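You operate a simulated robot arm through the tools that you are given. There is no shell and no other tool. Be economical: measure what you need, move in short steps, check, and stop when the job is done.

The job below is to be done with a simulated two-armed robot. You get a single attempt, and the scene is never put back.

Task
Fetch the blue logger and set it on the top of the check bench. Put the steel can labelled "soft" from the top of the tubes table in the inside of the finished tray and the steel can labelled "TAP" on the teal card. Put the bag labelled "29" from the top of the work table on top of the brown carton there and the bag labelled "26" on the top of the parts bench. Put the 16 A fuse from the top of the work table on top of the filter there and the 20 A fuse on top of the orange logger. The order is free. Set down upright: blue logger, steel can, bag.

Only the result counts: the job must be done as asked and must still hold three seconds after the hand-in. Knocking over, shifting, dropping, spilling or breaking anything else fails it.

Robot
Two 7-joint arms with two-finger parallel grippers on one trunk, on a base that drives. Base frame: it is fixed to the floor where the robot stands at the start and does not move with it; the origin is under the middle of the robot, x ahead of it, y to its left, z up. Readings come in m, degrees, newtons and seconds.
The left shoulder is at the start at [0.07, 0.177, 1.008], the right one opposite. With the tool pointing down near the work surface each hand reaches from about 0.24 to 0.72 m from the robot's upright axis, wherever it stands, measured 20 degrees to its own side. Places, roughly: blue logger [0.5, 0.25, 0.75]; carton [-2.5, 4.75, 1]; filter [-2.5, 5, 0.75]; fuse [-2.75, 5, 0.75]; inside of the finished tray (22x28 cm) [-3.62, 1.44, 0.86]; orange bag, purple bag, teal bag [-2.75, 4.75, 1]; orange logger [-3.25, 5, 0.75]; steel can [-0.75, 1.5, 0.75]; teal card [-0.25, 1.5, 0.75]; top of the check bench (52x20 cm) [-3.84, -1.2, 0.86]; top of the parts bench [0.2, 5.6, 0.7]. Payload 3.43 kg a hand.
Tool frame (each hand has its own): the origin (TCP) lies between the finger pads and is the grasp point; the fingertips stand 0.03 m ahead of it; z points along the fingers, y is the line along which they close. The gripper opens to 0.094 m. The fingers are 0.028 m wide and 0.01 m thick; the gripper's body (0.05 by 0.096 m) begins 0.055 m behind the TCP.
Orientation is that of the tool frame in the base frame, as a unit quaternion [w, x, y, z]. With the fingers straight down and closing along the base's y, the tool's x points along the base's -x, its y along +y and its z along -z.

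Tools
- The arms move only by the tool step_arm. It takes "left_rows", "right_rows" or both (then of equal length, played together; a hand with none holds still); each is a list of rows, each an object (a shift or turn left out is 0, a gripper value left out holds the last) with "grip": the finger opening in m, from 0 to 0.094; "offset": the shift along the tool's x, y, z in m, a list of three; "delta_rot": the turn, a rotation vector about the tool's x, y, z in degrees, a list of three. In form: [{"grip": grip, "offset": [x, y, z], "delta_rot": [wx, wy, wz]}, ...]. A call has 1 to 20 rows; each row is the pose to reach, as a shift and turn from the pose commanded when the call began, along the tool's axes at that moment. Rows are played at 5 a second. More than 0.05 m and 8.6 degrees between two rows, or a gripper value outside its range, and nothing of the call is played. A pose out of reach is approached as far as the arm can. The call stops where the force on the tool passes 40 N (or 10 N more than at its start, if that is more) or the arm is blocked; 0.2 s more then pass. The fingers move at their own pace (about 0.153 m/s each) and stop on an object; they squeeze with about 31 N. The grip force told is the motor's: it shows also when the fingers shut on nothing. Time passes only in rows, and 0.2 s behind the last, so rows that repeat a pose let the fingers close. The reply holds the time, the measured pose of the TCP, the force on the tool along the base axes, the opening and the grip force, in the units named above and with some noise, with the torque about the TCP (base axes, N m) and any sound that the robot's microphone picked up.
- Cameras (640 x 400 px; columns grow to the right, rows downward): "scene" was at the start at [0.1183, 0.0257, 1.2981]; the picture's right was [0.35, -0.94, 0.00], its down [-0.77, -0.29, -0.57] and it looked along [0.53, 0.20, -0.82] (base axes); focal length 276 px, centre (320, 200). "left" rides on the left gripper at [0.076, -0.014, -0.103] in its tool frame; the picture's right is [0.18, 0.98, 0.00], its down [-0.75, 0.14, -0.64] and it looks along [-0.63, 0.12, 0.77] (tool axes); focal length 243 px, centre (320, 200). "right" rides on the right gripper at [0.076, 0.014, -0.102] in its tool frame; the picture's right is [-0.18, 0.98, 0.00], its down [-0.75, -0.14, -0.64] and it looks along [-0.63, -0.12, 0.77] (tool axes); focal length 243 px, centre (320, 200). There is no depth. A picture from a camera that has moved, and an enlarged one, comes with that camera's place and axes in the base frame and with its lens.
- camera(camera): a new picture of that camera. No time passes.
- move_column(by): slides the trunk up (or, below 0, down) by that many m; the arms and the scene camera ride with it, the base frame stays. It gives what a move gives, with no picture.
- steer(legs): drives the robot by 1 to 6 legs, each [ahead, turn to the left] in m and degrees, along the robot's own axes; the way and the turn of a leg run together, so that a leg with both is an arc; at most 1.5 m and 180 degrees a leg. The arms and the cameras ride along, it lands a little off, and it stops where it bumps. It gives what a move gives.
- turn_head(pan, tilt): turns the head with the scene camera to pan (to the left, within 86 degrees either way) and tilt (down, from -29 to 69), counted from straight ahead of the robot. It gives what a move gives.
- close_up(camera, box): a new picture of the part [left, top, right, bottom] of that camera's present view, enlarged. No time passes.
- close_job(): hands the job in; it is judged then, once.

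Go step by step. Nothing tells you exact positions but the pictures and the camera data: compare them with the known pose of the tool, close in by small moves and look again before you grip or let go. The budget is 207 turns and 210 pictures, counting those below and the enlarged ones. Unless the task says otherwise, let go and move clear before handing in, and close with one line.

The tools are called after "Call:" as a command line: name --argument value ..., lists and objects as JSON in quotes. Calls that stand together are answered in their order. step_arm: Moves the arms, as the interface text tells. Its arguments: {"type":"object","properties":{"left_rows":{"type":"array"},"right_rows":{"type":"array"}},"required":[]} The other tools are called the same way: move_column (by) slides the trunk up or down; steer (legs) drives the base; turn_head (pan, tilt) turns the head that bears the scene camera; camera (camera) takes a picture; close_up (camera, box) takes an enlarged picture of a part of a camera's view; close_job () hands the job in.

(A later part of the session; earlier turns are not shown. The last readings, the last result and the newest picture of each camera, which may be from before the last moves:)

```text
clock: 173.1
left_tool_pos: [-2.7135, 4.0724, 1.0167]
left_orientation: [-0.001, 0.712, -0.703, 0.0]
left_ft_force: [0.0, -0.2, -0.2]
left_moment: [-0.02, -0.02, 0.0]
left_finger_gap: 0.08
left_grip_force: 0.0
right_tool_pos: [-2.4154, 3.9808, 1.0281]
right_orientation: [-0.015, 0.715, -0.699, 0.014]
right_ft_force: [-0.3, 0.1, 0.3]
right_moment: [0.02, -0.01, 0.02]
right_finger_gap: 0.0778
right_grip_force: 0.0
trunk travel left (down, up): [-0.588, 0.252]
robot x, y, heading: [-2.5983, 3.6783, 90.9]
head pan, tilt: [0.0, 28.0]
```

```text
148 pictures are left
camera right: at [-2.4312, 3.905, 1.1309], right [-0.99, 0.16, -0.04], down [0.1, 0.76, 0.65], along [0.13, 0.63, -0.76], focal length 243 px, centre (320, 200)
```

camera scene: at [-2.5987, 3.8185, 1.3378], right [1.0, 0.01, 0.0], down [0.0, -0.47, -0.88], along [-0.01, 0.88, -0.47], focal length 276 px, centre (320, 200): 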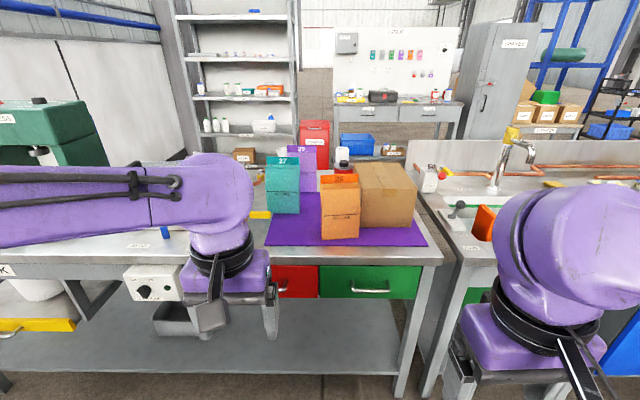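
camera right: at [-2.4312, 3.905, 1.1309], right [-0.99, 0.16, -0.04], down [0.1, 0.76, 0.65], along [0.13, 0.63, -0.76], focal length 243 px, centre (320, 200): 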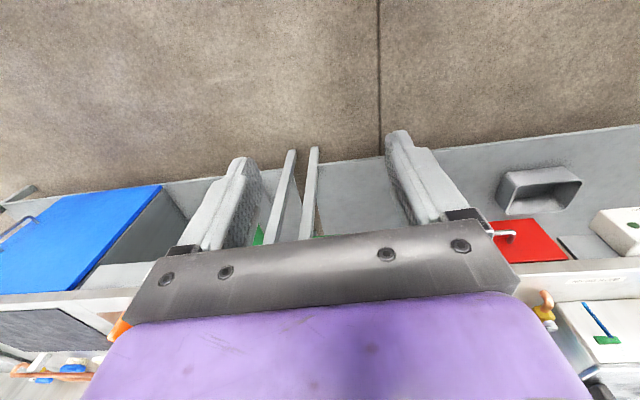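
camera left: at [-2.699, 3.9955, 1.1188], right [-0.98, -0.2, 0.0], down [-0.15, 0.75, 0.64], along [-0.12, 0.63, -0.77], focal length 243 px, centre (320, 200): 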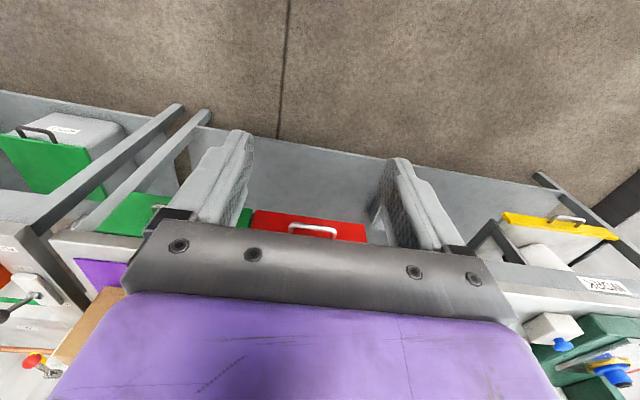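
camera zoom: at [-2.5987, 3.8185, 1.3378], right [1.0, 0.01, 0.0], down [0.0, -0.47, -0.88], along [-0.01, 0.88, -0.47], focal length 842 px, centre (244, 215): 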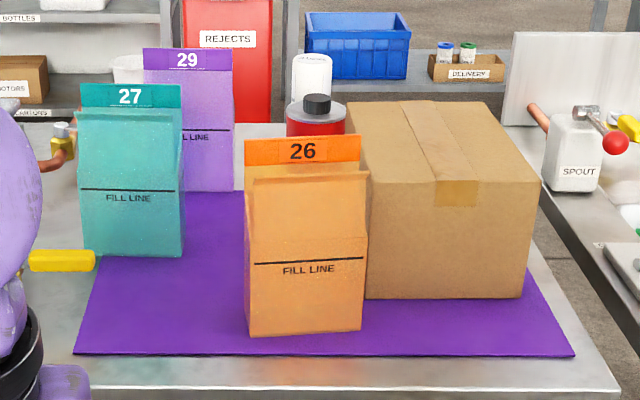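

Bag 29 is purple (behind teal 27), 26 is orange in front; the carton is right of 26 with its top at about z 0.95. The bags are ~13 cm wide, so I'll have to pinch the top strip across its thickness. I'll raise the trunk and move closer for a better look.

Call:
move_column --by 0.2

Call:
steer --legs '[[0.28, 0]]'

Call:
turn_head --pan 0 --tilt 45

Call:
camera --camera "scene"

Call:
turn_head --pan 35 --tilt 45

Call:
camera --camera "scene"

```text
clock: 175.3
left_tool_pos: [-2.7137, 4.0727, 1.2161]
left_orientation: [0.0, 0.711, -0.703, 0.0]
left_ft_force: [-0.3, 0.6, 0.0]
left_moment: [-0.02, 0.04, -0.01]
left_finger_gap: 0.08
left_grip_force: 0.0
right_tool_pos: [-2.4154, 3.9802, 1.2287]
right_orientation: [-0.014, 0.714, -0.7, 0.013]
right_ft_force: [-0.8, -1.0, 0.9]
right_moment: [-0.04, 0.04, 0.0]
right_finger_gap: 0.0782
right_grip_force: 0.1
trunk travel left (down, up): [-0.788, 0.052]
robot x, y, heading: [-2.6035, 3.6777, 90.6]
head pan, tilt: [0.0, 28.0]
```

```text
clock: 177.3
left_tool_pos: [-2.7197, 4.3515, 1.2172]
left_orientation: [-0.001, 0.713, -0.701, 0.0]
left_ft_force: [-0.6, 0.0, 0.3]
left_moment: [0.02, 0.03, 0.04]
left_finger_gap: 0.08
left_grip_force: 0.0
right_tool_pos: [-2.4199, 4.26, 1.23]
right_orientation: [-0.014, 0.716, -0.698, 0.013]
right_ft_force: [1.2, -0.7, -0.3]
right_moment: [0.01, 0.0, -0.01]
right_finger_gap: 0.0781
right_grip_force: 0.1
trunk travel left (down, up): [-0.788, 0.052]
robot x, y, heading: [-2.6018, 3.9593, 90.7]
head pan, tilt: [0.0, 28.0]
```

```text
clock: 178.1
left_tool_pos: [-2.7193, 4.3526, 1.2167]
left_orientation: [-0.001, 0.713, -0.701, 0.001]
left_ft_force: [0.3, 0.7, 0.8]
left_moment: [0.02, -0.03, 0.02]
left_finger_gap: 0.08
left_grip_force: 0.1
right_tool_pos: [-2.4205, 4.2629, 1.2278]
right_orientation: [-0.014, 0.716, -0.698, 0.013]
right_ft_force: [-0.5, 0.3, -0.3]
right_moment: [-0.01, 0.02, 0.0]
right_finger_gap: 0.0778
right_grip_force: 0.0
trunk travel left (down, up): [-0.788, 0.052]
robot x, y, heading: [-2.601, 3.957, 90.8]
head pan, tilt: [0.0, 45.0]
```

```text
147 pictures are left
camera scene: at [-2.6028, 4.0898, 1.512], right [1.0, 0.02, 0.0], down [0.01, -0.71, -0.71], along [-0.01, 0.71, -0.71], focal length 276 px, centre (320, 200)
```

scene: 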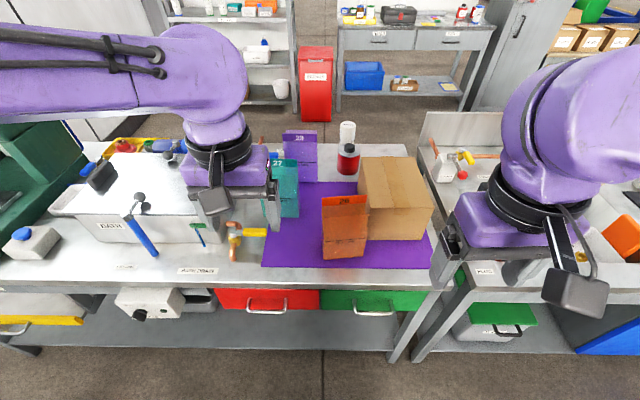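

```text
clock: 179.1
left_tool_pos: [-2.7195, 4.3523, 1.2167]
left_orientation: [-0.001, 0.713, -0.701, 0.0]
left_ft_force: [-1.0, 0.3, 0.6]
left_moment: [0.0, 0.0, 0.0]
left_finger_gap: 0.0798
left_grip_force: 0.0
right_tool_pos: [-2.4197, 4.2608, 1.229]
right_orientation: [-0.014, 0.716, -0.698, 0.013]
right_ft_force: [0.0, 0.5, 0.2]
right_moment: [0.01, 0.0, -0.02]
right_finger_gap: 0.0781
right_grip_force: 0.0
trunk travel left (down, up): [-0.788, 0.052]
robot x, y, heading: [-2.6022, 3.9553, 91.0]
head pan, tilt: [35.0, 45.0]
```

```text
146 pictures are left
camera scene: at [-2.6491, 4.0736, 1.512], right [0.81, 0.59, 0.0], down [0.41, -0.57, -0.71], along [-0.41, 0.57, -0.71], focal length 276 px, centre (320, 200)
```

scene: 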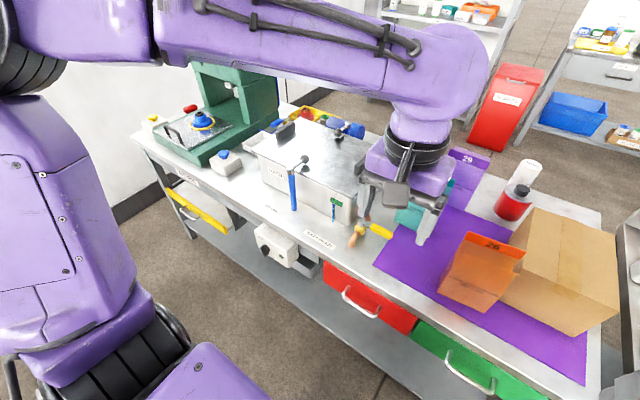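

Call:
close_up --camera "scene" --box '[230, 90, 410, 220]'

Call:
step_arm --left_rows '[{"offset": [0.04, 0.03, 0]}, {"offset": [0.08, 0.06, 0]}, {"offset": [0.11, 0.1, 0]}, {"offset": [0.11, 0.14, 0]}]'

Call:
turn_head --pan 10 --tilt 35

Call:
camera --camera "scene"

```text
3.08 times, centred on (320, 155) of scene
camera zoom: at [-2.6491, 4.0736, 1.512], right [0.81, 0.59, 0.0], down [0.41, -0.57, -0.71], along [-0.41, 0.57, -0.71], focal length 850 px, centre (320, 338)
```

zoom: 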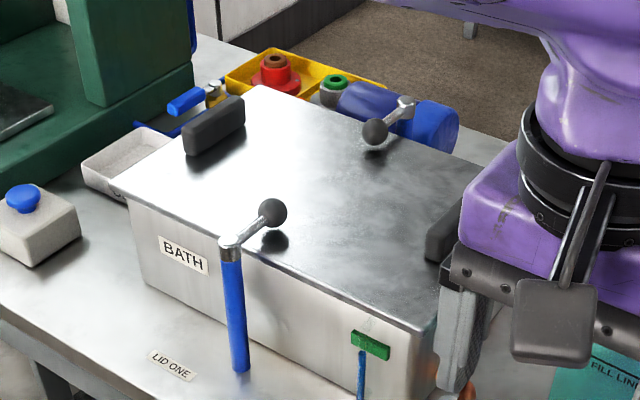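

```text
clock: 180.1
left_tool_pos: [-2.8585, 4.2394, 1.214]
left_orientation: [-0.002, 0.713, -0.701, 0.001]
left_ft_force: [-0.7, 0.3, 0.3]
left_moment: [0.0, -0.02, 0.03]
left_finger_gap: 0.0798
left_grip_force: 0.0
right_tool_pos: [-2.4225, 4.2635, 1.229]
right_orientation: [-0.014, 0.716, -0.698, 0.014]
right_ft_force: [-0.8, -1.0, -0.2]
right_moment: [0.0, -0.01, 0.01]
right_finger_gap: 0.0778
right_grip_force: 0.1
trunk travel left (down, up): [-0.788, 0.052]
robot x, y, heading: [-2.6015, 3.9535, 90.7]
head pan, tilt: [35.0, 45.0]
```

```text
clock: 181.0
left_tool_pos: [-2.8559, 4.2393, 1.2155]
left_orientation: [-0.001, 0.713, -0.701, 0.0]
left_ft_force: [0.5, -0.1, 0.1]
left_moment: [0.0, 0.02, 0.01]
left_finger_gap: 0.0798
left_grip_force: 0.0
right_tool_pos: [-2.4189, 4.2623, 1.2274]
right_orientation: [-0.013, 0.716, -0.698, 0.012]
right_ft_force: [0.2, 0.7, 0.3]
right_moment: [0.0, 0.01, -0.02]
right_finger_gap: 0.0777
right_grip_force: 0.1
trunk travel left (down, up): [-0.788, 0.052]
robot x, y, heading: [-2.6043, 3.9559, 90.9]
head pan, tilt: [10.0, 35.0]
```

```text
144 pictures are left
camera scene: at [-2.6175, 4.094, 1.5268], right [0.98, 0.19, 0.0], down [0.11, -0.56, -0.82], along [-0.16, 0.8, -0.57], focal length 276 px, centre (320, 200)
```

scene: 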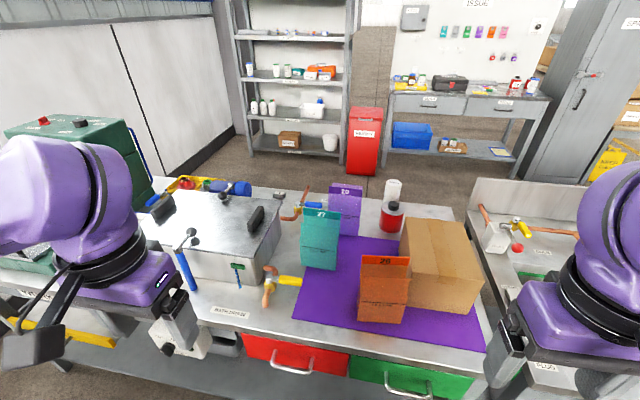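

Call:
close_up --camera "scene" --box '[140, 160, 300, 250]'

Call:
close_up --camera "scene" --box '[270, 160, 450, 260]'

```text
4.00 times, centred on (220, 205) of scene
camera zoom: at [-2.6175, 4.094, 1.5268], right [0.98, 0.19, 0.0], down [0.11, -0.56, -0.82], along [-0.16, 0.8, -0.57], focal length 1105 px, centre (720, 180)
```

zoom: 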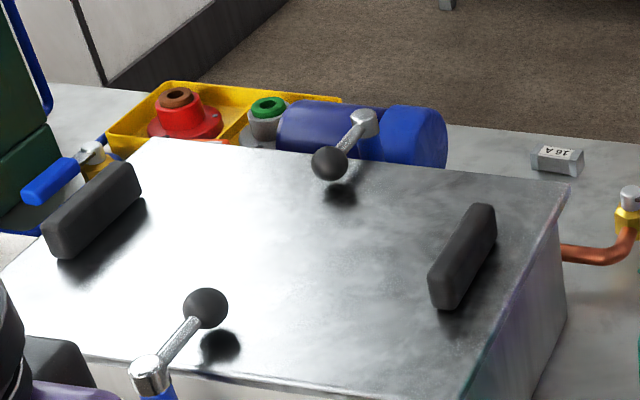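

```text
3.56 times, centred on (360, 210) of scene
camera zoom: at [-2.6175, 4.094, 1.5268], right [0.98, 0.19, 0.0], down [0.11, -0.56, -0.82], along [-0.16, 0.8, -0.57], focal length 982 px, centre (178, 164)
```

zoom: 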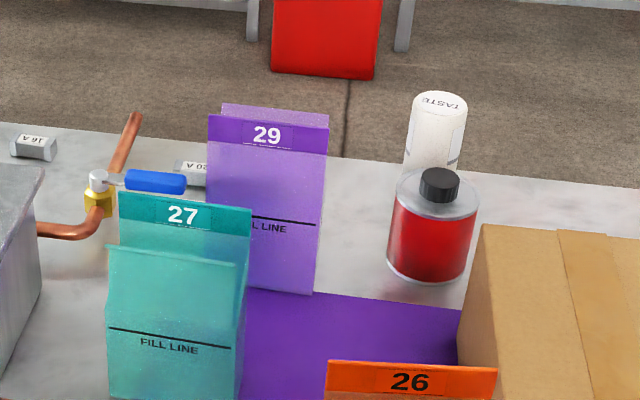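

The fuse labels (16 A at the back of the table, 20 A behind bag 29) are upside-down from here, so they are to be reached from the aisle behind the table. Let me look right to find a way round.

Call:
turn_head --pan -45 --tilt 15

Call:
camera --camera "scene"

Call:
turn_head --pan 45 --tilt 20

Call:
camera --camera "scene"

```text
clock: 182.2
left_tool_pos: [-2.8569, 4.2397, 1.2149]
left_orientation: [-0.001, 0.713, -0.701, -0.001]
left_ft_force: [-0.1, 0.8, 0.8]
left_moment: [0.01, -0.01, 0.01]
left_finger_gap: 0.0799
left_grip_force: 0.0
right_tool_pos: [-2.4203, 4.2623, 1.2285]
right_orientation: [-0.014, 0.716, -0.698, 0.013]
right_ft_force: [0.3, -0.5, -0.8]
right_moment: [-0.04, 0.01, -0.01]
right_finger_gap: 0.0783
right_grip_force: 0.0
trunk travel left (down, up): [-0.788, 0.052]
robot x, y, heading: [-2.6036, 3.9591, 90.8]
head pan, tilt: [-45.0, 15.0]
```

```text
141 pictures are left
camera scene: at [-2.5367, 4.0748, 1.5588], right [0.72, -0.7, 0.0], down [-0.18, -0.19, -0.97], along [0.67, 0.69, -0.26], focal length 276 px, centre (320, 200)
```

scene: 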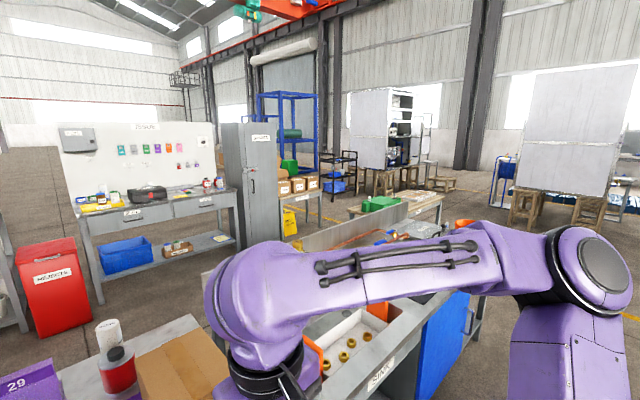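

```text
clock: 183.8
left_tool_pos: [-2.8561, 4.2396, 1.2143]
left_orientation: [-0.002, 0.713, -0.701, -0.001]
left_ft_force: [-0.7, 1.4, -0.4]
left_moment: [-0.02, 0.03, -0.01]
left_finger_gap: 0.08
left_grip_force: 0.0
right_tool_pos: [-2.4203, 4.261, 1.2281]
right_orientation: [-0.014, 0.716, -0.698, 0.014]
right_ft_force: [0.2, 0.4, -0.3]
right_moment: [0.03, 0.01, 0.02]
right_finger_gap: 0.0781
right_grip_force: 0.0
trunk travel left (down, up): [-0.788, 0.052]
robot x, y, heading: [-2.601, 3.9602, 90.8]
head pan, tilt: [45.0, 20.0]
```

```text
140 pictures are left
camera scene: at [-2.6685, 4.0725, 1.5507], right [0.7, 0.72, 0.0], down [0.25, -0.24, -0.94], along [-0.67, 0.65, -0.34], focal length 276 px, centre (320, 200)
```

scene: 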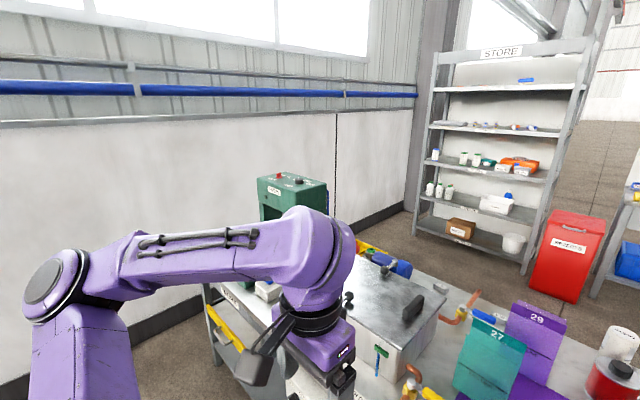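

There is a wide aisle behind the table, reachable via the east side. First I'll take bag 26 from here: edge forward, level the right hand and bring it above the bag's header (≈(−2.546, 4.60), top ≈1.02).

Call:
steer --legs '[[0.12, 0]]'

Call:
step_arm --right_rows '[{"grip": 0.08, "offset": [-0.04, 0.02, 0], "delta_rot": [-2.2, 0, 0.5]}, {"offset": [-0.08, 0.045, 0], "delta_rot": [-2.2, 0, 0.5]}, {"offset": [-0.12, 0.07, 0], "delta_rot": [-2.2, 0, 0.5]}, {"offset": [-0.16, 0.095, 0], "delta_rot": [-2.2, 0, 0.5]}, {"offset": [-0.19, 0.126, 0], "delta_rot": [-2.2, 0, 0.5]}]'

Call:
step_arm --right_rows '[{"delta_rot": [0, 0, 8]}, {"delta_rot": [0, 0, 16]}, {"delta_rot": [0, 0, 24]}, {"delta_rot": [0, 0, 32]}, {"delta_rot": [0, 0, 40]}, {"delta_rot": [0, 0, 48]}, {"delta_rot": [0, 0, 56]}, {"delta_rot": [0, 0, 64]}, {"delta_rot": [0, 0, 72]}, {"delta_rot": [0, 0, 80]}]'

Call:
turn_head --pan 0 --tilt 45

Call:
camera --camera "scene"

Call:
camera --camera "right"

```text
clock: 185.1
left_tool_pos: [-2.8584, 4.3553, 1.2151]
left_orientation: [-0.002, 0.713, -0.701, 0.001]
left_ft_force: [-0.4, -0.5, 0.1]
left_moment: [-0.02, 0.0, -0.01]
left_finger_gap: 0.0801
left_grip_force: 0.1
right_tool_pos: [-2.423, 4.3791, 1.2286]
right_orientation: [-0.014, 0.717, -0.697, 0.012]
right_ft_force: [0.3, 0.1, -0.3]
right_moment: [0.03, 0.0, 0.01]
right_finger_gap: 0.078
right_grip_force: 0.0
trunk travel left (down, up): [-0.788, 0.052]
robot x, y, heading: [-2.6014, 4.0727, 90.9]
head pan, tilt: [45.0, 20.0]
```

```text
clock: 186.3
left_tool_pos: [-2.8609, 4.3588, 1.2144]
left_orientation: [-0.001, 0.713, -0.701, 0.001]
left_ft_force: [0.3, -0.6, -0.1]
left_moment: [-0.02, 0.01, 0.01]
left_finger_gap: 0.08
left_grip_force: 0.0
right_tool_pos: [-2.5573, 4.571, 1.2253]
right_orientation: [0.001, 0.714, -0.701, 0.0]
right_ft_force: [-0.6, -0.8, 0.3]
right_moment: [0.0, -0.02, -0.02]
right_finger_gap: 0.0798
right_grip_force: 0.0
trunk travel left (down, up): [-0.788, 0.052]
robot x, y, heading: [-2.6055, 4.0787, 90.9]
head pan, tilt: [45.0, 20.0]
```

```text
clock: 188.5
left_tool_pos: [-2.8594, 4.3578, 1.2145]
left_orientation: [-0.001, 0.713, -0.701, 0.0]
left_ft_force: [0.5, 0.0, 0.6]
left_moment: [0.02, -0.01, -0.01]
left_finger_gap: 0.0801
left_grip_force: 0.1
right_tool_pos: [-2.5545, 4.5676, 1.2233]
right_orientation: [-0.001, -0.095, 0.996, 0.001]
right_ft_force: [0.1, 0.2, 0.1]
right_moment: [0.0, 0.02, -0.01]
right_finger_gap: 0.08
right_grip_force: 0.2
trunk travel left (down, up): [-0.788, 0.052]
robot x, y, heading: [-2.6039, 4.0742, 90.7]
head pan, tilt: [45.0, 20.0]
```

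```text
clock: 189.6
left_tool_pos: [-2.8584, 4.3576, 1.215]
left_orientation: [0.0, 0.713, -0.701, 0.0]
left_ft_force: [0.9, 0.6, 0.3]
left_moment: [-0.02, 0.0, -0.01]
left_finger_gap: 0.0801
left_grip_force: 0.0
right_tool_pos: [-2.5547, 4.5678, 1.2241]
right_orientation: [0.0, -0.096, 0.995, 0.0]
right_ft_force: [-0.6, 0.9, 0.8]
right_moment: [0.01, -0.01, 0.0]
right_finger_gap: 0.0799
right_grip_force: 0.1
trunk travel left (down, up): [-0.788, 0.052]
robot x, y, heading: [-2.6045, 4.0737, 90.7]
head pan, tilt: [0.0, 45.0]
```

```text
139 pictures are left
camera scene: at [-2.6054, 4.2075, 1.512], right [1.0, 0.02, 0.0], down [0.01, -0.71, -0.71], along [-0.01, 0.71, -0.71], focal length 276 px, centre (320, 200)
```

scene: 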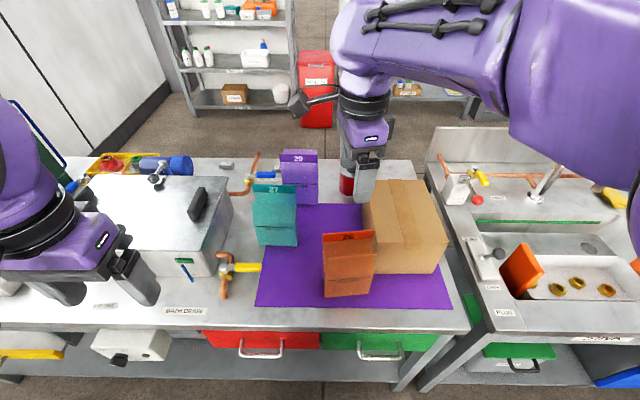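

```text
138 pictures are left
camera right: at [-2.631, 4.5674, 1.3271], right [-0.01, 1.0, 0.0], down [0.77, 0.01, 0.64], along [0.64, 0.01, -0.77], focal length 243 px, centre (320, 200)
```

right: 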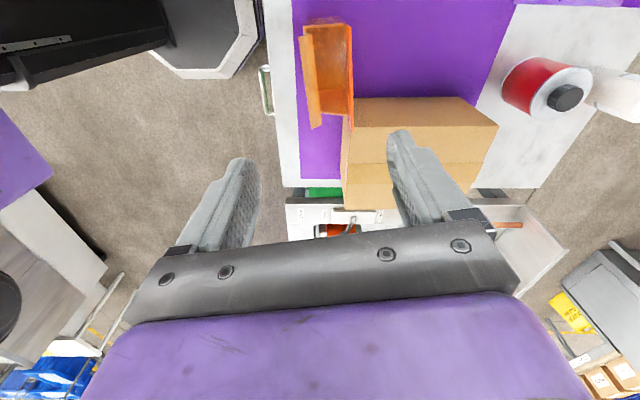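

Call:
close_up --camera "right" --box '[260, 0, 400, 140]'

Call:
close_up --camera "scene" --box '[240, 140, 400, 310]'

```text
2.86 times, centred on (330, 70) of right
camera zoom: at [-2.631, 4.5674, 1.3271], right [-0.01, 1.0, 0.0], down [0.77, 0.01, 0.64], along [0.64, 0.01, -0.77], focal length 693 px, centre (291, 571)
```

zoom: 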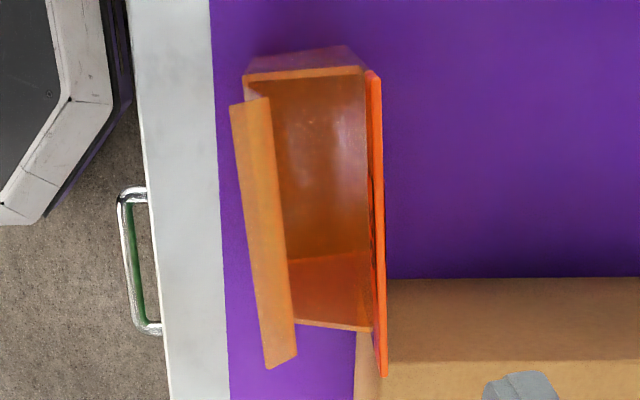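

```text
2.35 times, centred on (320, 225) of scene
camera zoom: at [-2.6054, 4.2075, 1.512], right [1.0, 0.02, 0.0], down [0.01, -0.71, -0.71], along [-0.01, 0.71, -0.71], focal length 650 px, centre (320, 141)
```

zoom: 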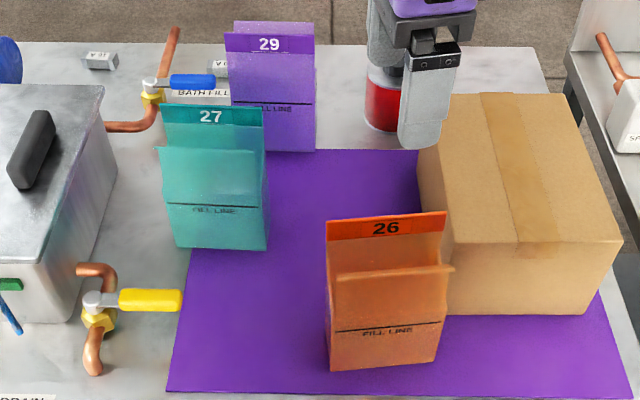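

The bags are open shells, ~5 cm deep with a slanted front lip, so I can clamp the whole depth. I'll centre the hand, match the bag's yaw, lower to just above it and look.

Call:
step_arm --right_rows '[{"grip": 0.088, "offset": [-0.0046, 0.008, 0.04], "delta_rot": [0, 0, 3.6]}, {"offset": [-0.0046, 0.008, 0.08], "delta_rot": [0, 0, 3.6]}, {"offset": [-0.0046, 0.008, 0.12], "delta_rot": [0, 0, 3.6]}, {"offset": [-0.0046, 0.008, 0.145], "delta_rot": [0, 0, 3.6]}, {"offset": [-0.0046, 0.008, 0.145], "delta_rot": [0, 0, 3.6]}]'

Call:
camera --camera "right"

Call:
close_up --camera "scene" --box '[260, 130, 460, 310]'

```text
clock: 190.8
left_tool_pos: [-2.858, 4.3576, 1.2142]
left_orientation: [-0.001, 0.713, -0.701, 0.0]
left_ft_force: [0.3, -0.8, 0.8]
left_moment: [0.0, 0.01, -0.01]
left_finger_gap: 0.0801
left_grip_force: 0.1
right_tool_pos: [-2.5496, 4.5791, 1.0883]
right_orientation: [-0.011, -0.061, 0.998, 0.008]
right_ft_force: [0.5, 0.5, -0.4]
right_moment: [0.0, 0.04, 0.02]
right_finger_gap: 0.0879
right_grip_force: 0.0
trunk travel left (down, up): [-0.788, 0.052]
robot x, y, heading: [-2.6041, 4.0732, 91.4]
head pan, tilt: [0.0, 45.0]
```

```text
135 pictures are left
camera right: at [-2.6238, 4.5827, 1.193], right [0.06, 1.0, 0.01], down [0.78, -0.06, 0.62], along [0.62, -0.03, -0.78], focal length 243 px, centre (320, 200)
```

right: 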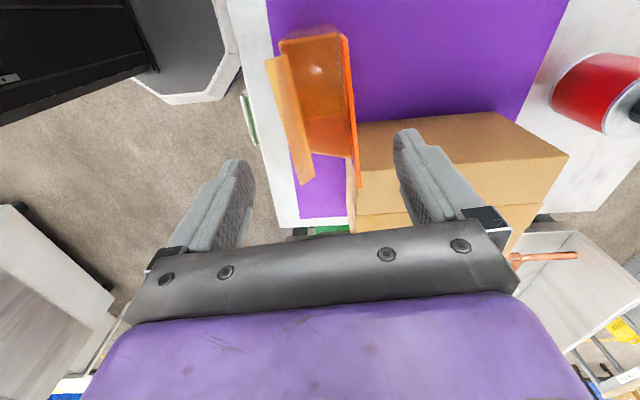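

```text
2.22 times, centred on (360, 220) of scene
camera zoom: at [-2.6053, 4.2073, 1.512], right [1.0, 0.02, 0.0], down [0.01, -0.71, -0.71], along [-0.01, 0.71, -0.71], focal length 614 px, centre (231, 156)
```

zoom: 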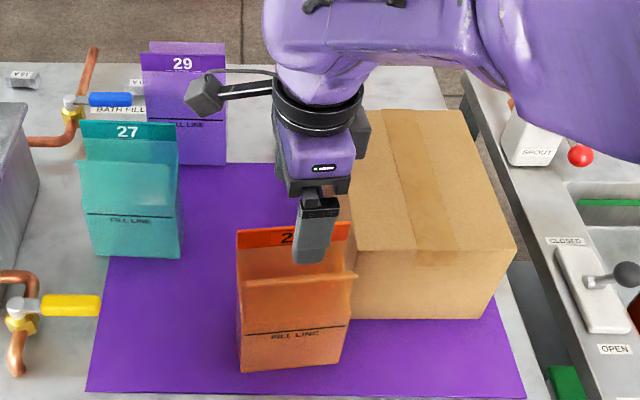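

Centred within a few mm. Lower onto the bag and clamp.

Call:
step_arm --right_rows '[{"offset": [0.003, 0, 0.04], "delta_rot": [1, -1.2, 0]}, {"offset": [0.004, 0, 0.08], "delta_rot": [1, -1.2, 0]}, {"offset": [0.004, 0, 0.113], "delta_rot": [1, -1.2, 0]}, {"grip": 0.02, "offset": [0.004, 0, 0.113], "delta_rot": [1, -1.2, 0]}, {"offset": [0.004, 0, 0.113], "delta_rot": [1, -1.2, 0]}, {"offset": [0.004, 0, 0.113], "delta_rot": [1, -1.2, 0]}]'

Call:
camera --camera "right"

Call:
close_up --camera "scene" --box '[260, 130, 460, 310]'

```text
clock: 192.2
left_tool_pos: [-2.86, 4.3553, 1.2143]
left_orientation: [-0.001, 0.714, -0.7, 0.0]
left_ft_force: [-0.2, -0.6, 0.0]
left_moment: [0.02, 0.03, 0.03]
left_finger_gap: 0.0801
left_grip_force: 0.1
right_tool_pos: [-2.5491, 4.5847, 0.9744]
right_orientation: [-0.015, -0.041, 0.999, -0.005]
right_ft_force: [-4.4, 1.8, 21.3]
right_moment: [-0.36, 0.3, -0.02]
right_finger_gap: 0.0223
right_grip_force: 30.6
trunk travel left (down, up): [-0.788, 0.052]
robot x, y, heading: [-2.6061, 4.0766, 90.9]
head pan, tilt: [0.0, 45.0]
```

```text
133 pictures are left
camera right: at [-2.6223, 4.5951, 1.0803], right [0.1, 0.99, -0.02], down [0.78, -0.07, 0.62], along [0.62, -0.08, -0.78], focal length 243 px, centre (320, 200)
```

right: 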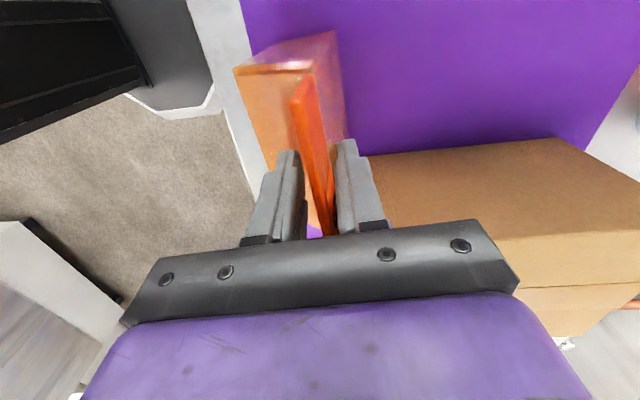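

```text
2.22 times, centred on (360, 220) of scene
camera zoom: at [-2.6069, 4.2057, 1.5125], right [1.0, 0.02, 0.0], down [0.01, -0.71, -0.71], along [-0.01, 0.71, -0.71], focal length 614 px, centre (231, 156)
```

zoom: 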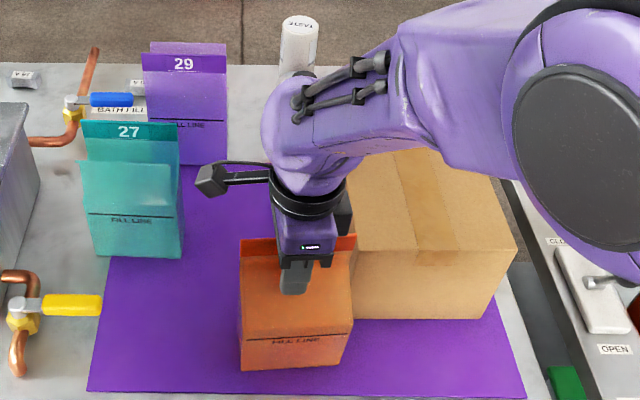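

The flexible top closed and is pinched at 2.2 cm. Lifting to see whether the bag follows.

Call:
step_arm --right_rows '[{"offset": [0, 0, -0.01]}, {"offset": [0, 0, -0.03]}, {"offset": [0, 0, -0.06]}, {"offset": [0, 0, -0.09]}, {"offset": [0, 0, -0.09]}]'

Call:
camera --camera "scene"

Call:
camera --camera "right"

```text
clock: 193.2
left_tool_pos: [-2.8598, 4.3579, 1.2143]
left_orientation: [0.0, 0.714, -0.701, -0.001]
left_ft_force: [-0.5, 0.6, 1.4]
left_moment: [-0.01, 0.01, 0.0]
left_finger_gap: 0.0799
left_grip_force: 0.1
right_tool_pos: [-2.5481, 4.5508, 0.9787]
right_orientation: [-0.01, -0.046, 0.994, -0.093]
right_ft_force: [-0.5, 0.9, 0.3]
right_moment: [0.03, -0.01, -0.03]
right_finger_gap: 0.0199
right_grip_force: 0.0
trunk travel left (down, up): [-0.788, 0.052]
robot x, y, heading: [-2.6003, 4.0776, 90.7]
head pan, tilt: [0.0, 45.0]
stopped in row 4 (right hand): the arm was blocked; the commanded pose is now the measured one
```

```text
131 pictures are left
camera scene: at [-2.6054, 4.2069, 1.5118], right [1.0, 0.02, 0.0], down [0.01, -0.71, -0.71], along [-0.01, 0.71, -0.71], focal length 276 px, centre (320, 200)
```

scene: 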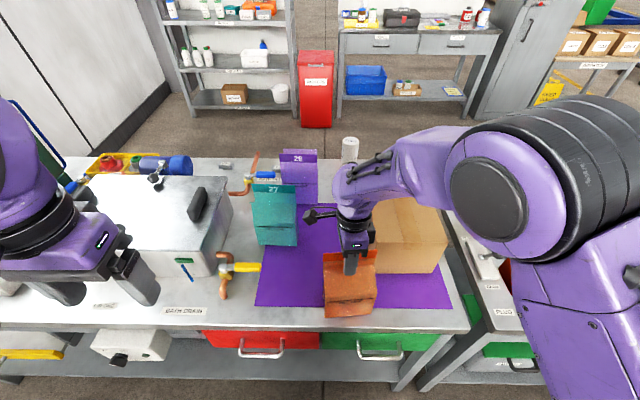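

```text
130 pictures are left
camera right: at [-2.6222, 4.5778, 1.0797], right [0.09, 0.98, -0.19], down [0.77, 0.05, 0.64], along [0.63, -0.2, -0.75], focal length 243 px, centre (320, 200)
```

right: 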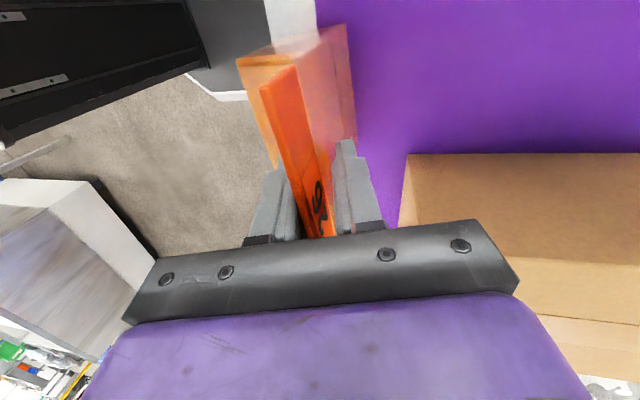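

The lift stopped oddly: the hand tilted about 10° and the grip was only at its commanded 2 cm. Let me look closely at the bag before doing anything.

Call:
close_up --camera "scene" --box '[290, 180, 430, 330]'

Call:
camera --camera "left"

```text
2.67 times, centred on (360, 255) of scene
camera zoom: at [-2.6054, 4.2069, 1.5118], right [1.0, 0.02, 0.0], down [0.01, -0.71, -0.71], along [-0.01, 0.71, -0.71], focal length 736 px, centre (213, 53)
```

zoom: 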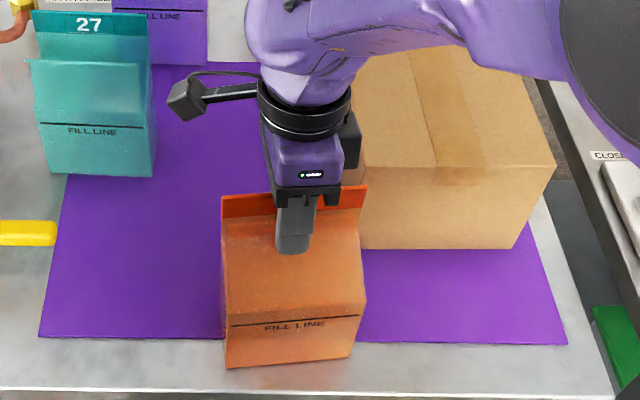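

```text
128 pictures are left
camera left: at [-2.8435, 4.2802, 1.3165], right [-0.98, -0.2, 0.0], down [-0.15, 0.75, 0.64], along [-0.13, 0.63, -0.77], focal length 243 px, centre (320, 200)
```

left: 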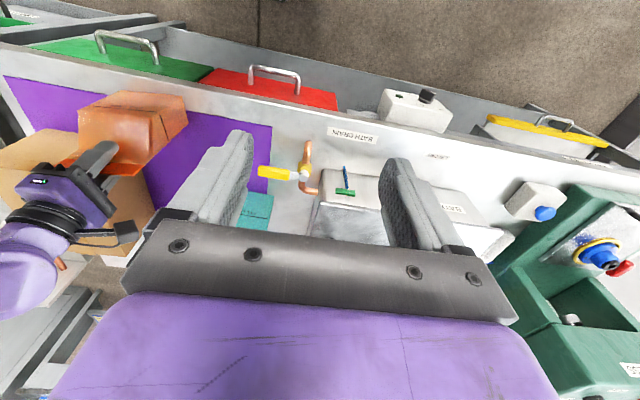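

The bag is hanging in the pinch, leaning a little. I'll tighten fully, then use the trunk to lift instead of the arm.

Call:
step_arm --right_rows '[{"grip": 0.0}, {"grip": 0.0}, {"grip": 0.0}]'

Call:
move_column --by 0.05

Call:
close_up --camera "scene" --box '[270, 160, 450, 330]'

Call:
camera --camera "left"

```text
clock: 194.0
left_tool_pos: [-2.8581, 4.3577, 1.2147]
left_orientation: [-0.001, 0.713, -0.701, 0.0]
left_ft_force: [-0.6, 0.7, 0.1]
left_moment: [0.02, 0.0, 0.04]
left_finger_gap: 0.08
left_grip_force: 0.1
right_tool_pos: [-2.547, 4.5514, 0.9796]
right_orientation: [-0.009, -0.047, 0.994, -0.093]
right_ft_force: [0.7, 2.1, 1.7]
right_moment: [0.45, -0.1, 0.01]
right_finger_gap: 0.0115
right_grip_force: 31.1
trunk travel left (down, up): [-0.788, 0.052]
robot x, y, heading: [-2.6051, 4.0788, 90.9]
head pan, tilt: [0.0, 45.0]
```

```text
clock: 194.9
left_tool_pos: [-2.858, 4.3583, 1.2653]
left_orientation: [-0.001, 0.714, -0.701, 0.0]
left_ft_force: [0.6, -0.7, 0.4]
left_moment: [0.0, -0.02, 0.03]
left_finger_gap: 0.0798
left_grip_force: 0.0
right_tool_pos: [-2.5461, 4.5523, 1.0305]
right_orientation: [-0.011, -0.048, 0.994, -0.093]
right_ft_force: [1.1, -0.4, -0.5]
right_moment: [-0.02, -0.02, 0.0]
right_finger_gap: 0.0095
right_grip_force: 31.2
trunk travel left (down, up): [-0.838, 0.002]
robot x, y, heading: [-2.6041, 4.0732, 90.8]
head pan, tilt: [0.0, 45.0]
```

```text
2.35 times, centred on (360, 245) of scene
camera zoom: at [-2.6053, 4.2079, 1.562], right [1.0, 0.02, 0.0], down [0.01, -0.71, -0.71], along [-0.01, 0.71, -0.71], focal length 650 px, centre (226, 94)
```

zoom: 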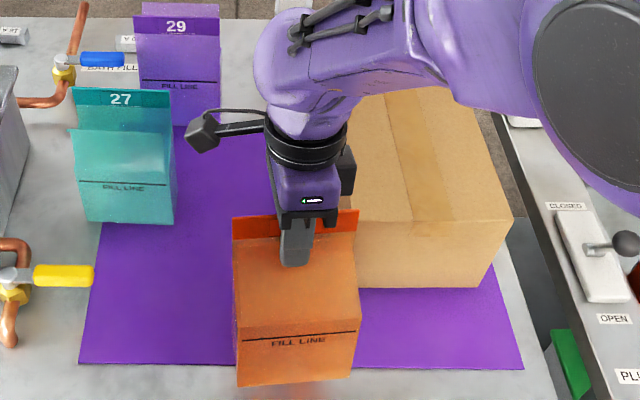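

```text
126 pictures are left
camera left: at [-2.8434, 4.2811, 1.3666], right [-0.98, -0.2, 0.0], down [-0.15, 0.75, 0.64], along [-0.13, 0.63, -0.77], focal length 243 px, centre (320, 200)
```

left: 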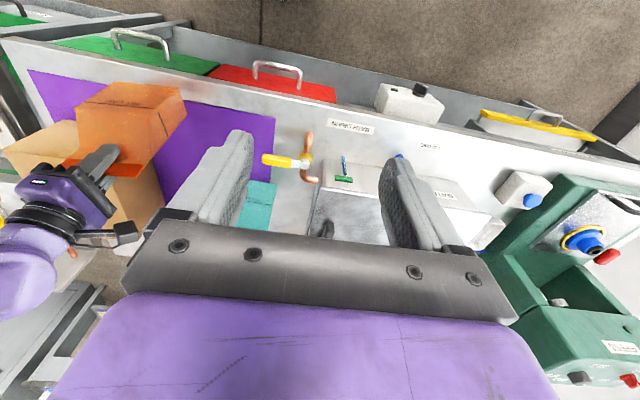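

Bag 26 is off the table and firmly pinched. Back off, then level the hand and draw it in.

Call:
steer --legs '[[-0.4, 0]]'

Call:
step_arm --right_rows '[{"offset": [0, -0.02, -0.01], "delta_rot": [-3, -0.5, 0]}, {"offset": [0, -0.04, -0.02], "delta_rot": [-6, -1, 0]}, {"offset": [0, -0.06, -0.03], "delta_rot": [-9, -1.5, 0]}, {"offset": [0, -0.09, -0.03], "delta_rot": [-10.6, -1.8, 0]}, {"offset": [0, -0.12, -0.03], "delta_rot": [-10.6, -1.8, 0]}, {"offset": [0, -0.12, -0.03], "delta_rot": [-10.6, -1.8, 0]}]'

Call:
camera --camera "scene"

```text
clock: 197.4
left_tool_pos: [-2.8515, 3.9629, 1.2649]
left_orientation: [0.0, 0.713, -0.701, 0.0]
left_ft_force: [0.7, 0.9, -0.2]
left_moment: [-0.02, 0.03, -0.03]
left_finger_gap: 0.0799
left_grip_force: 0.0
right_tool_pos: [-2.5413, 4.1577, 1.029]
right_orientation: [-0.011, -0.046, 0.995, -0.093]
right_ft_force: [-0.4, -0.1, -0.2]
right_moment: [0.0, 0.01, -0.03]
right_finger_gap: 0.0096
right_grip_force: 30.6
trunk travel left (down, up): [-0.838, 0.002]
robot x, y, heading: [-2.5969, 3.6834, 90.9]
head pan, tilt: [0.0, 45.0]
```

```text
clock: 198.8
left_tool_pos: [-2.8526, 3.9623, 1.2645]
left_orientation: [0.0, 0.713, -0.701, 0.001]
left_ft_force: [0.4, 0.1, -0.5]
left_moment: [-0.02, 0.01, 0.01]
left_finger_gap: 0.0803
left_grip_force: 0.0
right_tool_pos: [-2.5264, 4.0431, 1.0811]
right_orientation: [0.002, -0.047, 0.999, 0.0]
right_ft_force: [0.9, 0.6, -0.1]
right_moment: [0.0, -0.04, -0.01]
right_finger_gap: 0.0093
right_grip_force: 31.3
trunk travel left (down, up): [-0.838, 0.002]
robot x, y, heading: [-2.5967, 3.6818, 90.8]
head pan, tilt: [0.0, 45.0]
```

```text
125 pictures are left
camera scene: at [-2.599, 3.8125, 1.5619], right [1.0, 0.02, 0.0], down [0.01, -0.71, -0.71], along [-0.01, 0.71, -0.71], focal length 276 px, centre (320, 200)
```

scene: 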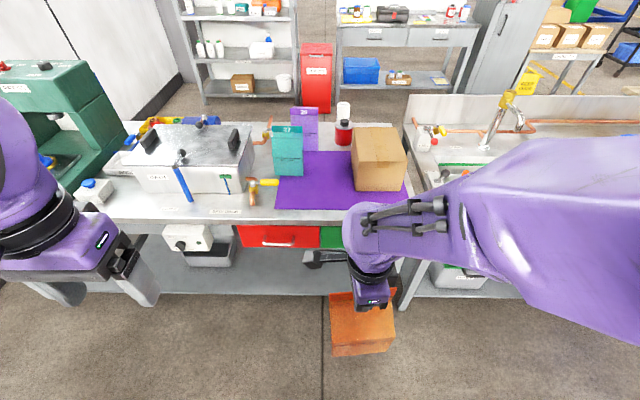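

Bag 26 hangs level. Driving east along the aisle, then facing the parts bench.

Call:
steer --legs '[[0, -91], [1.4, 0], [1.4, 0], [0, 91]]'

Call:
turn_head --pan 0 --tilt 25

Call:
camera --camera "scene"

```text
clock: 220.3
left_tool_pos: [-0.0065, 3.9184, 1.2653]
left_orientation: [-0.001, 0.71, -0.704, -0.001]
left_ft_force: [-0.2, -0.3, -0.6]
left_moment: [0.01, 0.03, 0.02]
left_finger_gap: 0.08
left_grip_force: 0.0
right_tool_pos: [0.3182, 3.9943, 1.0801]
right_orientation: [0.001, -0.041, 0.999, 0.0]
right_ft_force: [-0.1, 0.5, -0.7]
right_moment: [0.01, 0.02, -0.01]
right_finger_gap: 0.0081
right_grip_force: 30.9
trunk travel left (down, up): [-0.838, 0.002]
robot x, y, heading: [0.2439, 3.6339, 90.4]
head pan, tilt: [0.0, 45.0]
```

```text
clock: 221.1
left_tool_pos: [-0.0058, 3.918, 1.265]
left_orientation: [-0.001, 0.71, -0.705, 0.0]
left_ft_force: [-0.2, 0.6, 0.2]
left_moment: [0.01, -0.03, -0.01]
left_finger_gap: 0.0802
left_grip_force: 0.1
right_tool_pos: [0.317, 3.9959, 1.0798]
right_orientation: [0.001, -0.042, 0.999, 0.001]
right_ft_force: [-0.5, -0.1, -0.4]
right_moment: [0.02, 0.02, -0.02]
right_finger_gap: 0.0078
right_grip_force: 31.0
trunk travel left (down, up): [-0.838, 0.002]
robot x, y, heading: [0.2404, 3.6311, 90.2]
head pan, tilt: [0.0, 25.0]
```

```text
124 pictures are left
camera scene: at [0.2443, 3.7759, 1.5925], right [1.0, 0.01, 0.0], down [0.0, -0.42, -0.91], along [-0.01, 0.91, -0.42], focal length 276 px, centre (320, 200)
```

scene: 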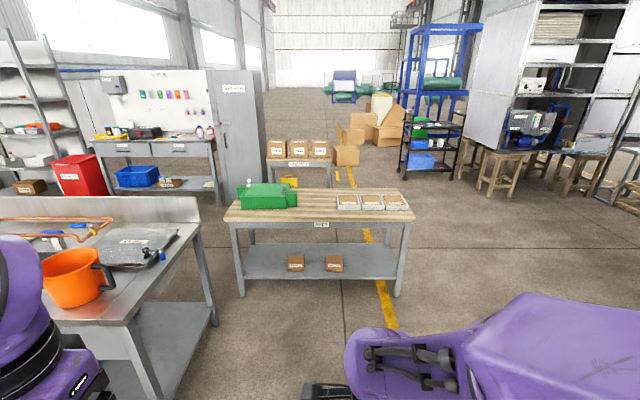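

The parts bench top is ahead (front edge y≈5.36, back 5.9), free between the green box and the trays around x≈0.2. I'll turn the hand back to its natural yaw here in free space, then check the bag.

Call:
step_arm --right_rows '[{"delta_rot": [0, 0, -8]}, {"delta_rot": [0, 0, -16]}, {"delta_rot": [0, 0, -24]}, {"delta_rot": [0, 0, -32]}, {"delta_rot": [0, 0, -40]}, {"delta_rot": [0, 0, -48]}, {"delta_rot": [0, 0, -56]}, {"delta_rot": [0, 0, -64]}, {"delta_rot": [0, 0, -72]}, {"delta_rot": [0, 0, -80]}, {"delta_rot": [0, 0, -86]}]'

Call:
camera --camera "right"

Call:
turn_head --pan -10 --tilt 50

Call:
camera --camera "scene"

```text
clock: 223.5
left_tool_pos: [-0.0069, 3.9183, 1.265]
left_orientation: [-0.001, 0.71, -0.704, -0.001]
left_ft_force: [-1.0, -0.5, -0.1]
left_moment: [0.02, 0.02, 0.02]
left_finger_gap: 0.0801
left_grip_force: 0.0
right_tool_pos: [0.3176, 3.9945, 1.0806]
right_orientation: [0.0, 0.712, -0.702, 0.001]
right_ft_force: [0.1, -0.8, -1.3]
right_moment: [0.02, 0.01, -0.03]
right_finger_gap: 0.0079
right_grip_force: 31.1
trunk travel left (down, up): [-0.838, 0.002]
robot x, y, heading: [0.2438, 3.6314, 90.4]
head pan, tilt: [0.0, 25.0]
```

```text
123 pictures are left
camera right: at [0.3048, 3.9195, 1.184], right [-0.99, 0.17, 0.0], down [0.13, 0.76, 0.64], along [0.11, 0.63, -0.77], focal length 243 px, centre (320, 200)
```

right: 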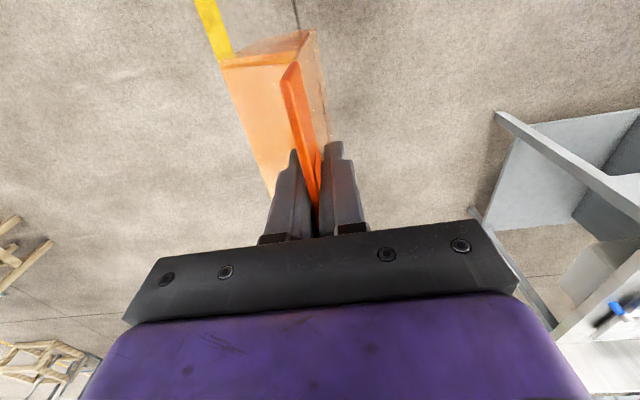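

```text
clock: 224.4
left_tool_pos: [-0.0069, 3.9186, 1.2637]
left_orientation: [-0.001, 0.71, -0.705, 0.0]
left_ft_force: [-0.5, -1.1, 0.2]
left_moment: [-0.03, 0.01, 0.03]
left_finger_gap: 0.0801
left_grip_force: 0.0
right_tool_pos: [0.3172, 3.9961, 1.0799]
right_orientation: [-0.001, 0.712, -0.702, 0.001]
right_ft_force: [-0.4, 0.0, -0.2]
right_moment: [0.01, -0.01, 0.01]
right_finger_gap: 0.0081
right_grip_force: 30.7
trunk travel left (down, up): [-0.838, 0.002]
robot x, y, heading: [0.2429, 3.6361, 90.3]
head pan, tilt: [-10.0, 50.0]
```

```text
122 pictures are left
camera scene: at [0.2578, 3.7598, 1.5551], right [0.99, -0.17, 0.0], down [-0.13, -0.75, -0.64], along [0.11, 0.63, -0.77], focal length 276 px, centre (320, 200)
```

scene: 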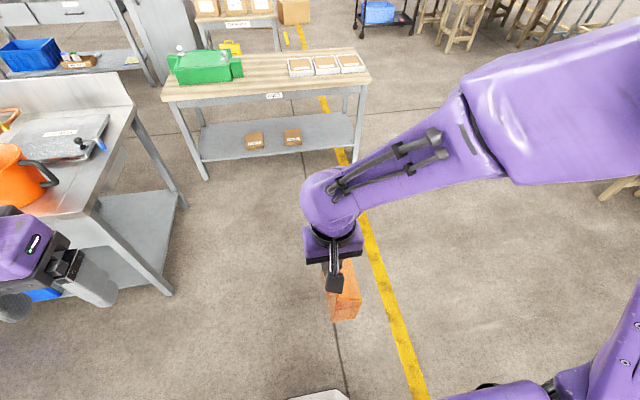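

Holding steady. Driving up to the bench.

Call:
steer --legs '[[1.34, 0]]'

Call:
step_arm --right_rows '[{"offset": [-0.04, 0.025, 0]}, {"offset": [-0.08, 0.05, 0]}, {"offset": [-0.12, 0.075, 0]}, {"offset": [-0.15, 0.1, 0]}, {"offset": [-0.15, 0.1, 0]}]'

Call:
camera --camera "scene"

Call:
camera --camera "right"

```text
clock: 231.1
left_tool_pos: [0.0015, 5.2597, 1.2653]
left_orientation: [0.001, -0.703, 0.711, 0.001]
left_ft_force: [0.0, 0.2, -0.2]
left_moment: [-0.01, 0.04, -0.02]
left_finger_gap: 0.0801
left_grip_force: 0.1
right_tool_pos: [0.3268, 5.332, 1.0809]
right_orientation: [0.001, -0.705, 0.709, 0.0]
right_ft_force: [-0.8, -0.4, -0.2]
right_moment: [-0.02, 0.02, 0.02]
right_finger_gap: 0.008
right_grip_force: 30.7
trunk travel left (down, up): [-0.838, 0.002]
robot x, y, heading: [0.2455, 4.9724, 89.2]
head pan, tilt: [-10.0, 50.0]
```

```text
clock: 232.3
left_tool_pos: [0.0016, 5.2582, 1.2651]
left_orientation: [0.001, -0.703, 0.711, 0.0]
left_ft_force: [-0.1, -1.0, -0.5]
left_moment: [0.02, -0.01, -0.01]
left_finger_gap: 0.0801
left_grip_force: 0.0
right_tool_pos: [0.2319, 5.4867, 1.0921]
right_orientation: [-0.012, -0.696, 0.718, 0.011]
right_ft_force: [-0.3, -0.1, 0.9]
right_moment: [0.01, 0.04, -0.02]
right_finger_gap: 0.0079
right_grip_force: 30.9
trunk travel left (down, up): [-0.838, 0.002]
robot x, y, heading: [0.2502, 4.9719, 89.3]
head pan, tilt: [-10.0, 50.0]
```

```text
121 pictures are left
camera scene: at [0.2641, 5.0961, 1.5551], right [0.98, -0.19, 0.0], down [-0.14, -0.75, -0.64], along [0.12, 0.63, -0.77], focal length 276 px, centre (320, 200)
```

scene: 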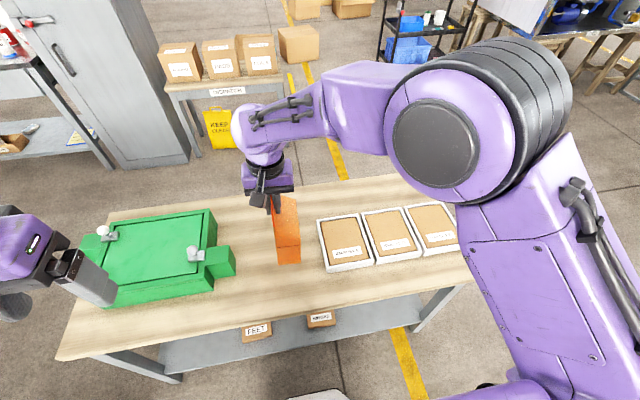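

```text
120 pictures are left
camera right: at [0.2192, 5.4121, 1.1958], right [-0.98, 0.21, 0.03], down [0.18, 0.75, 0.64], along [0.11, 0.63, -0.77], focal length 243 px, centre (320, 200)
```

right: 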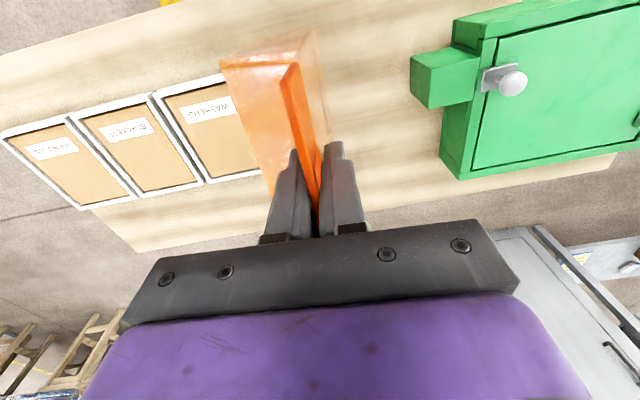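

The free gap runs x 0.08–0.36, the bag is centred in it. Lowering with the trunk.

Call:
move_column --by -0.15

Call:
camera --camera "scene"

Call:
camera --camera "left"

```text
clock: 234.0
left_tool_pos: [0.0014, 5.2604, 1.1144]
left_orientation: [0.001, -0.704, 0.71, 0.0]
left_ft_force: [0.4, 1.2, 0.0]
left_moment: [-0.01, 0.0, 0.02]
left_finger_gap: 0.08
left_grip_force: 0.1
right_tool_pos: [0.2326, 5.4868, 0.9395]
right_orientation: [-0.011, -0.696, 0.717, 0.008]
right_ft_force: [0.8, -0.3, -0.6]
right_moment: [0.0, 0.01, 0.02]
right_finger_gap: 0.0081
right_grip_force: 31.6
trunk travel left (down, up): [-0.688, 0.152]
robot x, y, heading: [0.25, 4.9694, 89.4]
head pan, tilt: [-10.0, 50.0]
```

```text
119 pictures are left
camera scene: at [0.2641, 5.0964, 1.4051], right [0.98, -0.19, 0.0], down [-0.14, -0.75, -0.64], along [0.12, 0.63, -0.77], focal length 276 px, centre (320, 200)
```

scene: 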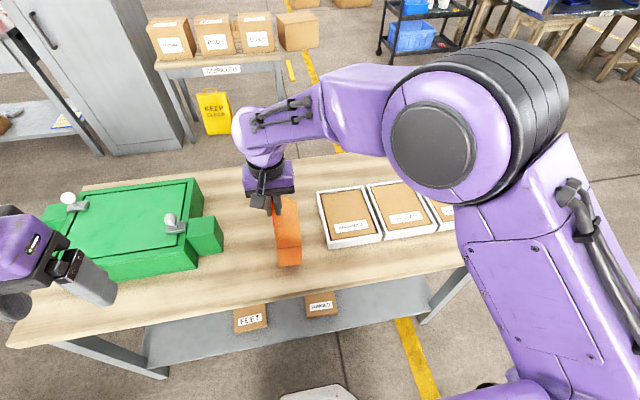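

```text
118 pictures are left
camera left: at [0.0149, 5.182, 1.2168], right [-0.98, -0.17, 0.0], down [-0.13, 0.75, 0.64], along [-0.11, 0.63, -0.77], focal length 243 px, centre (320, 200)
```

left: 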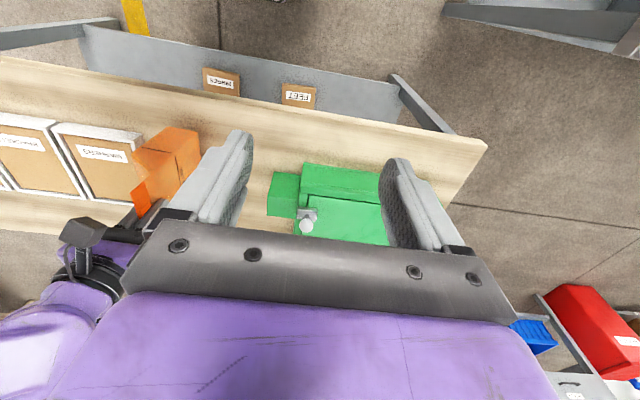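

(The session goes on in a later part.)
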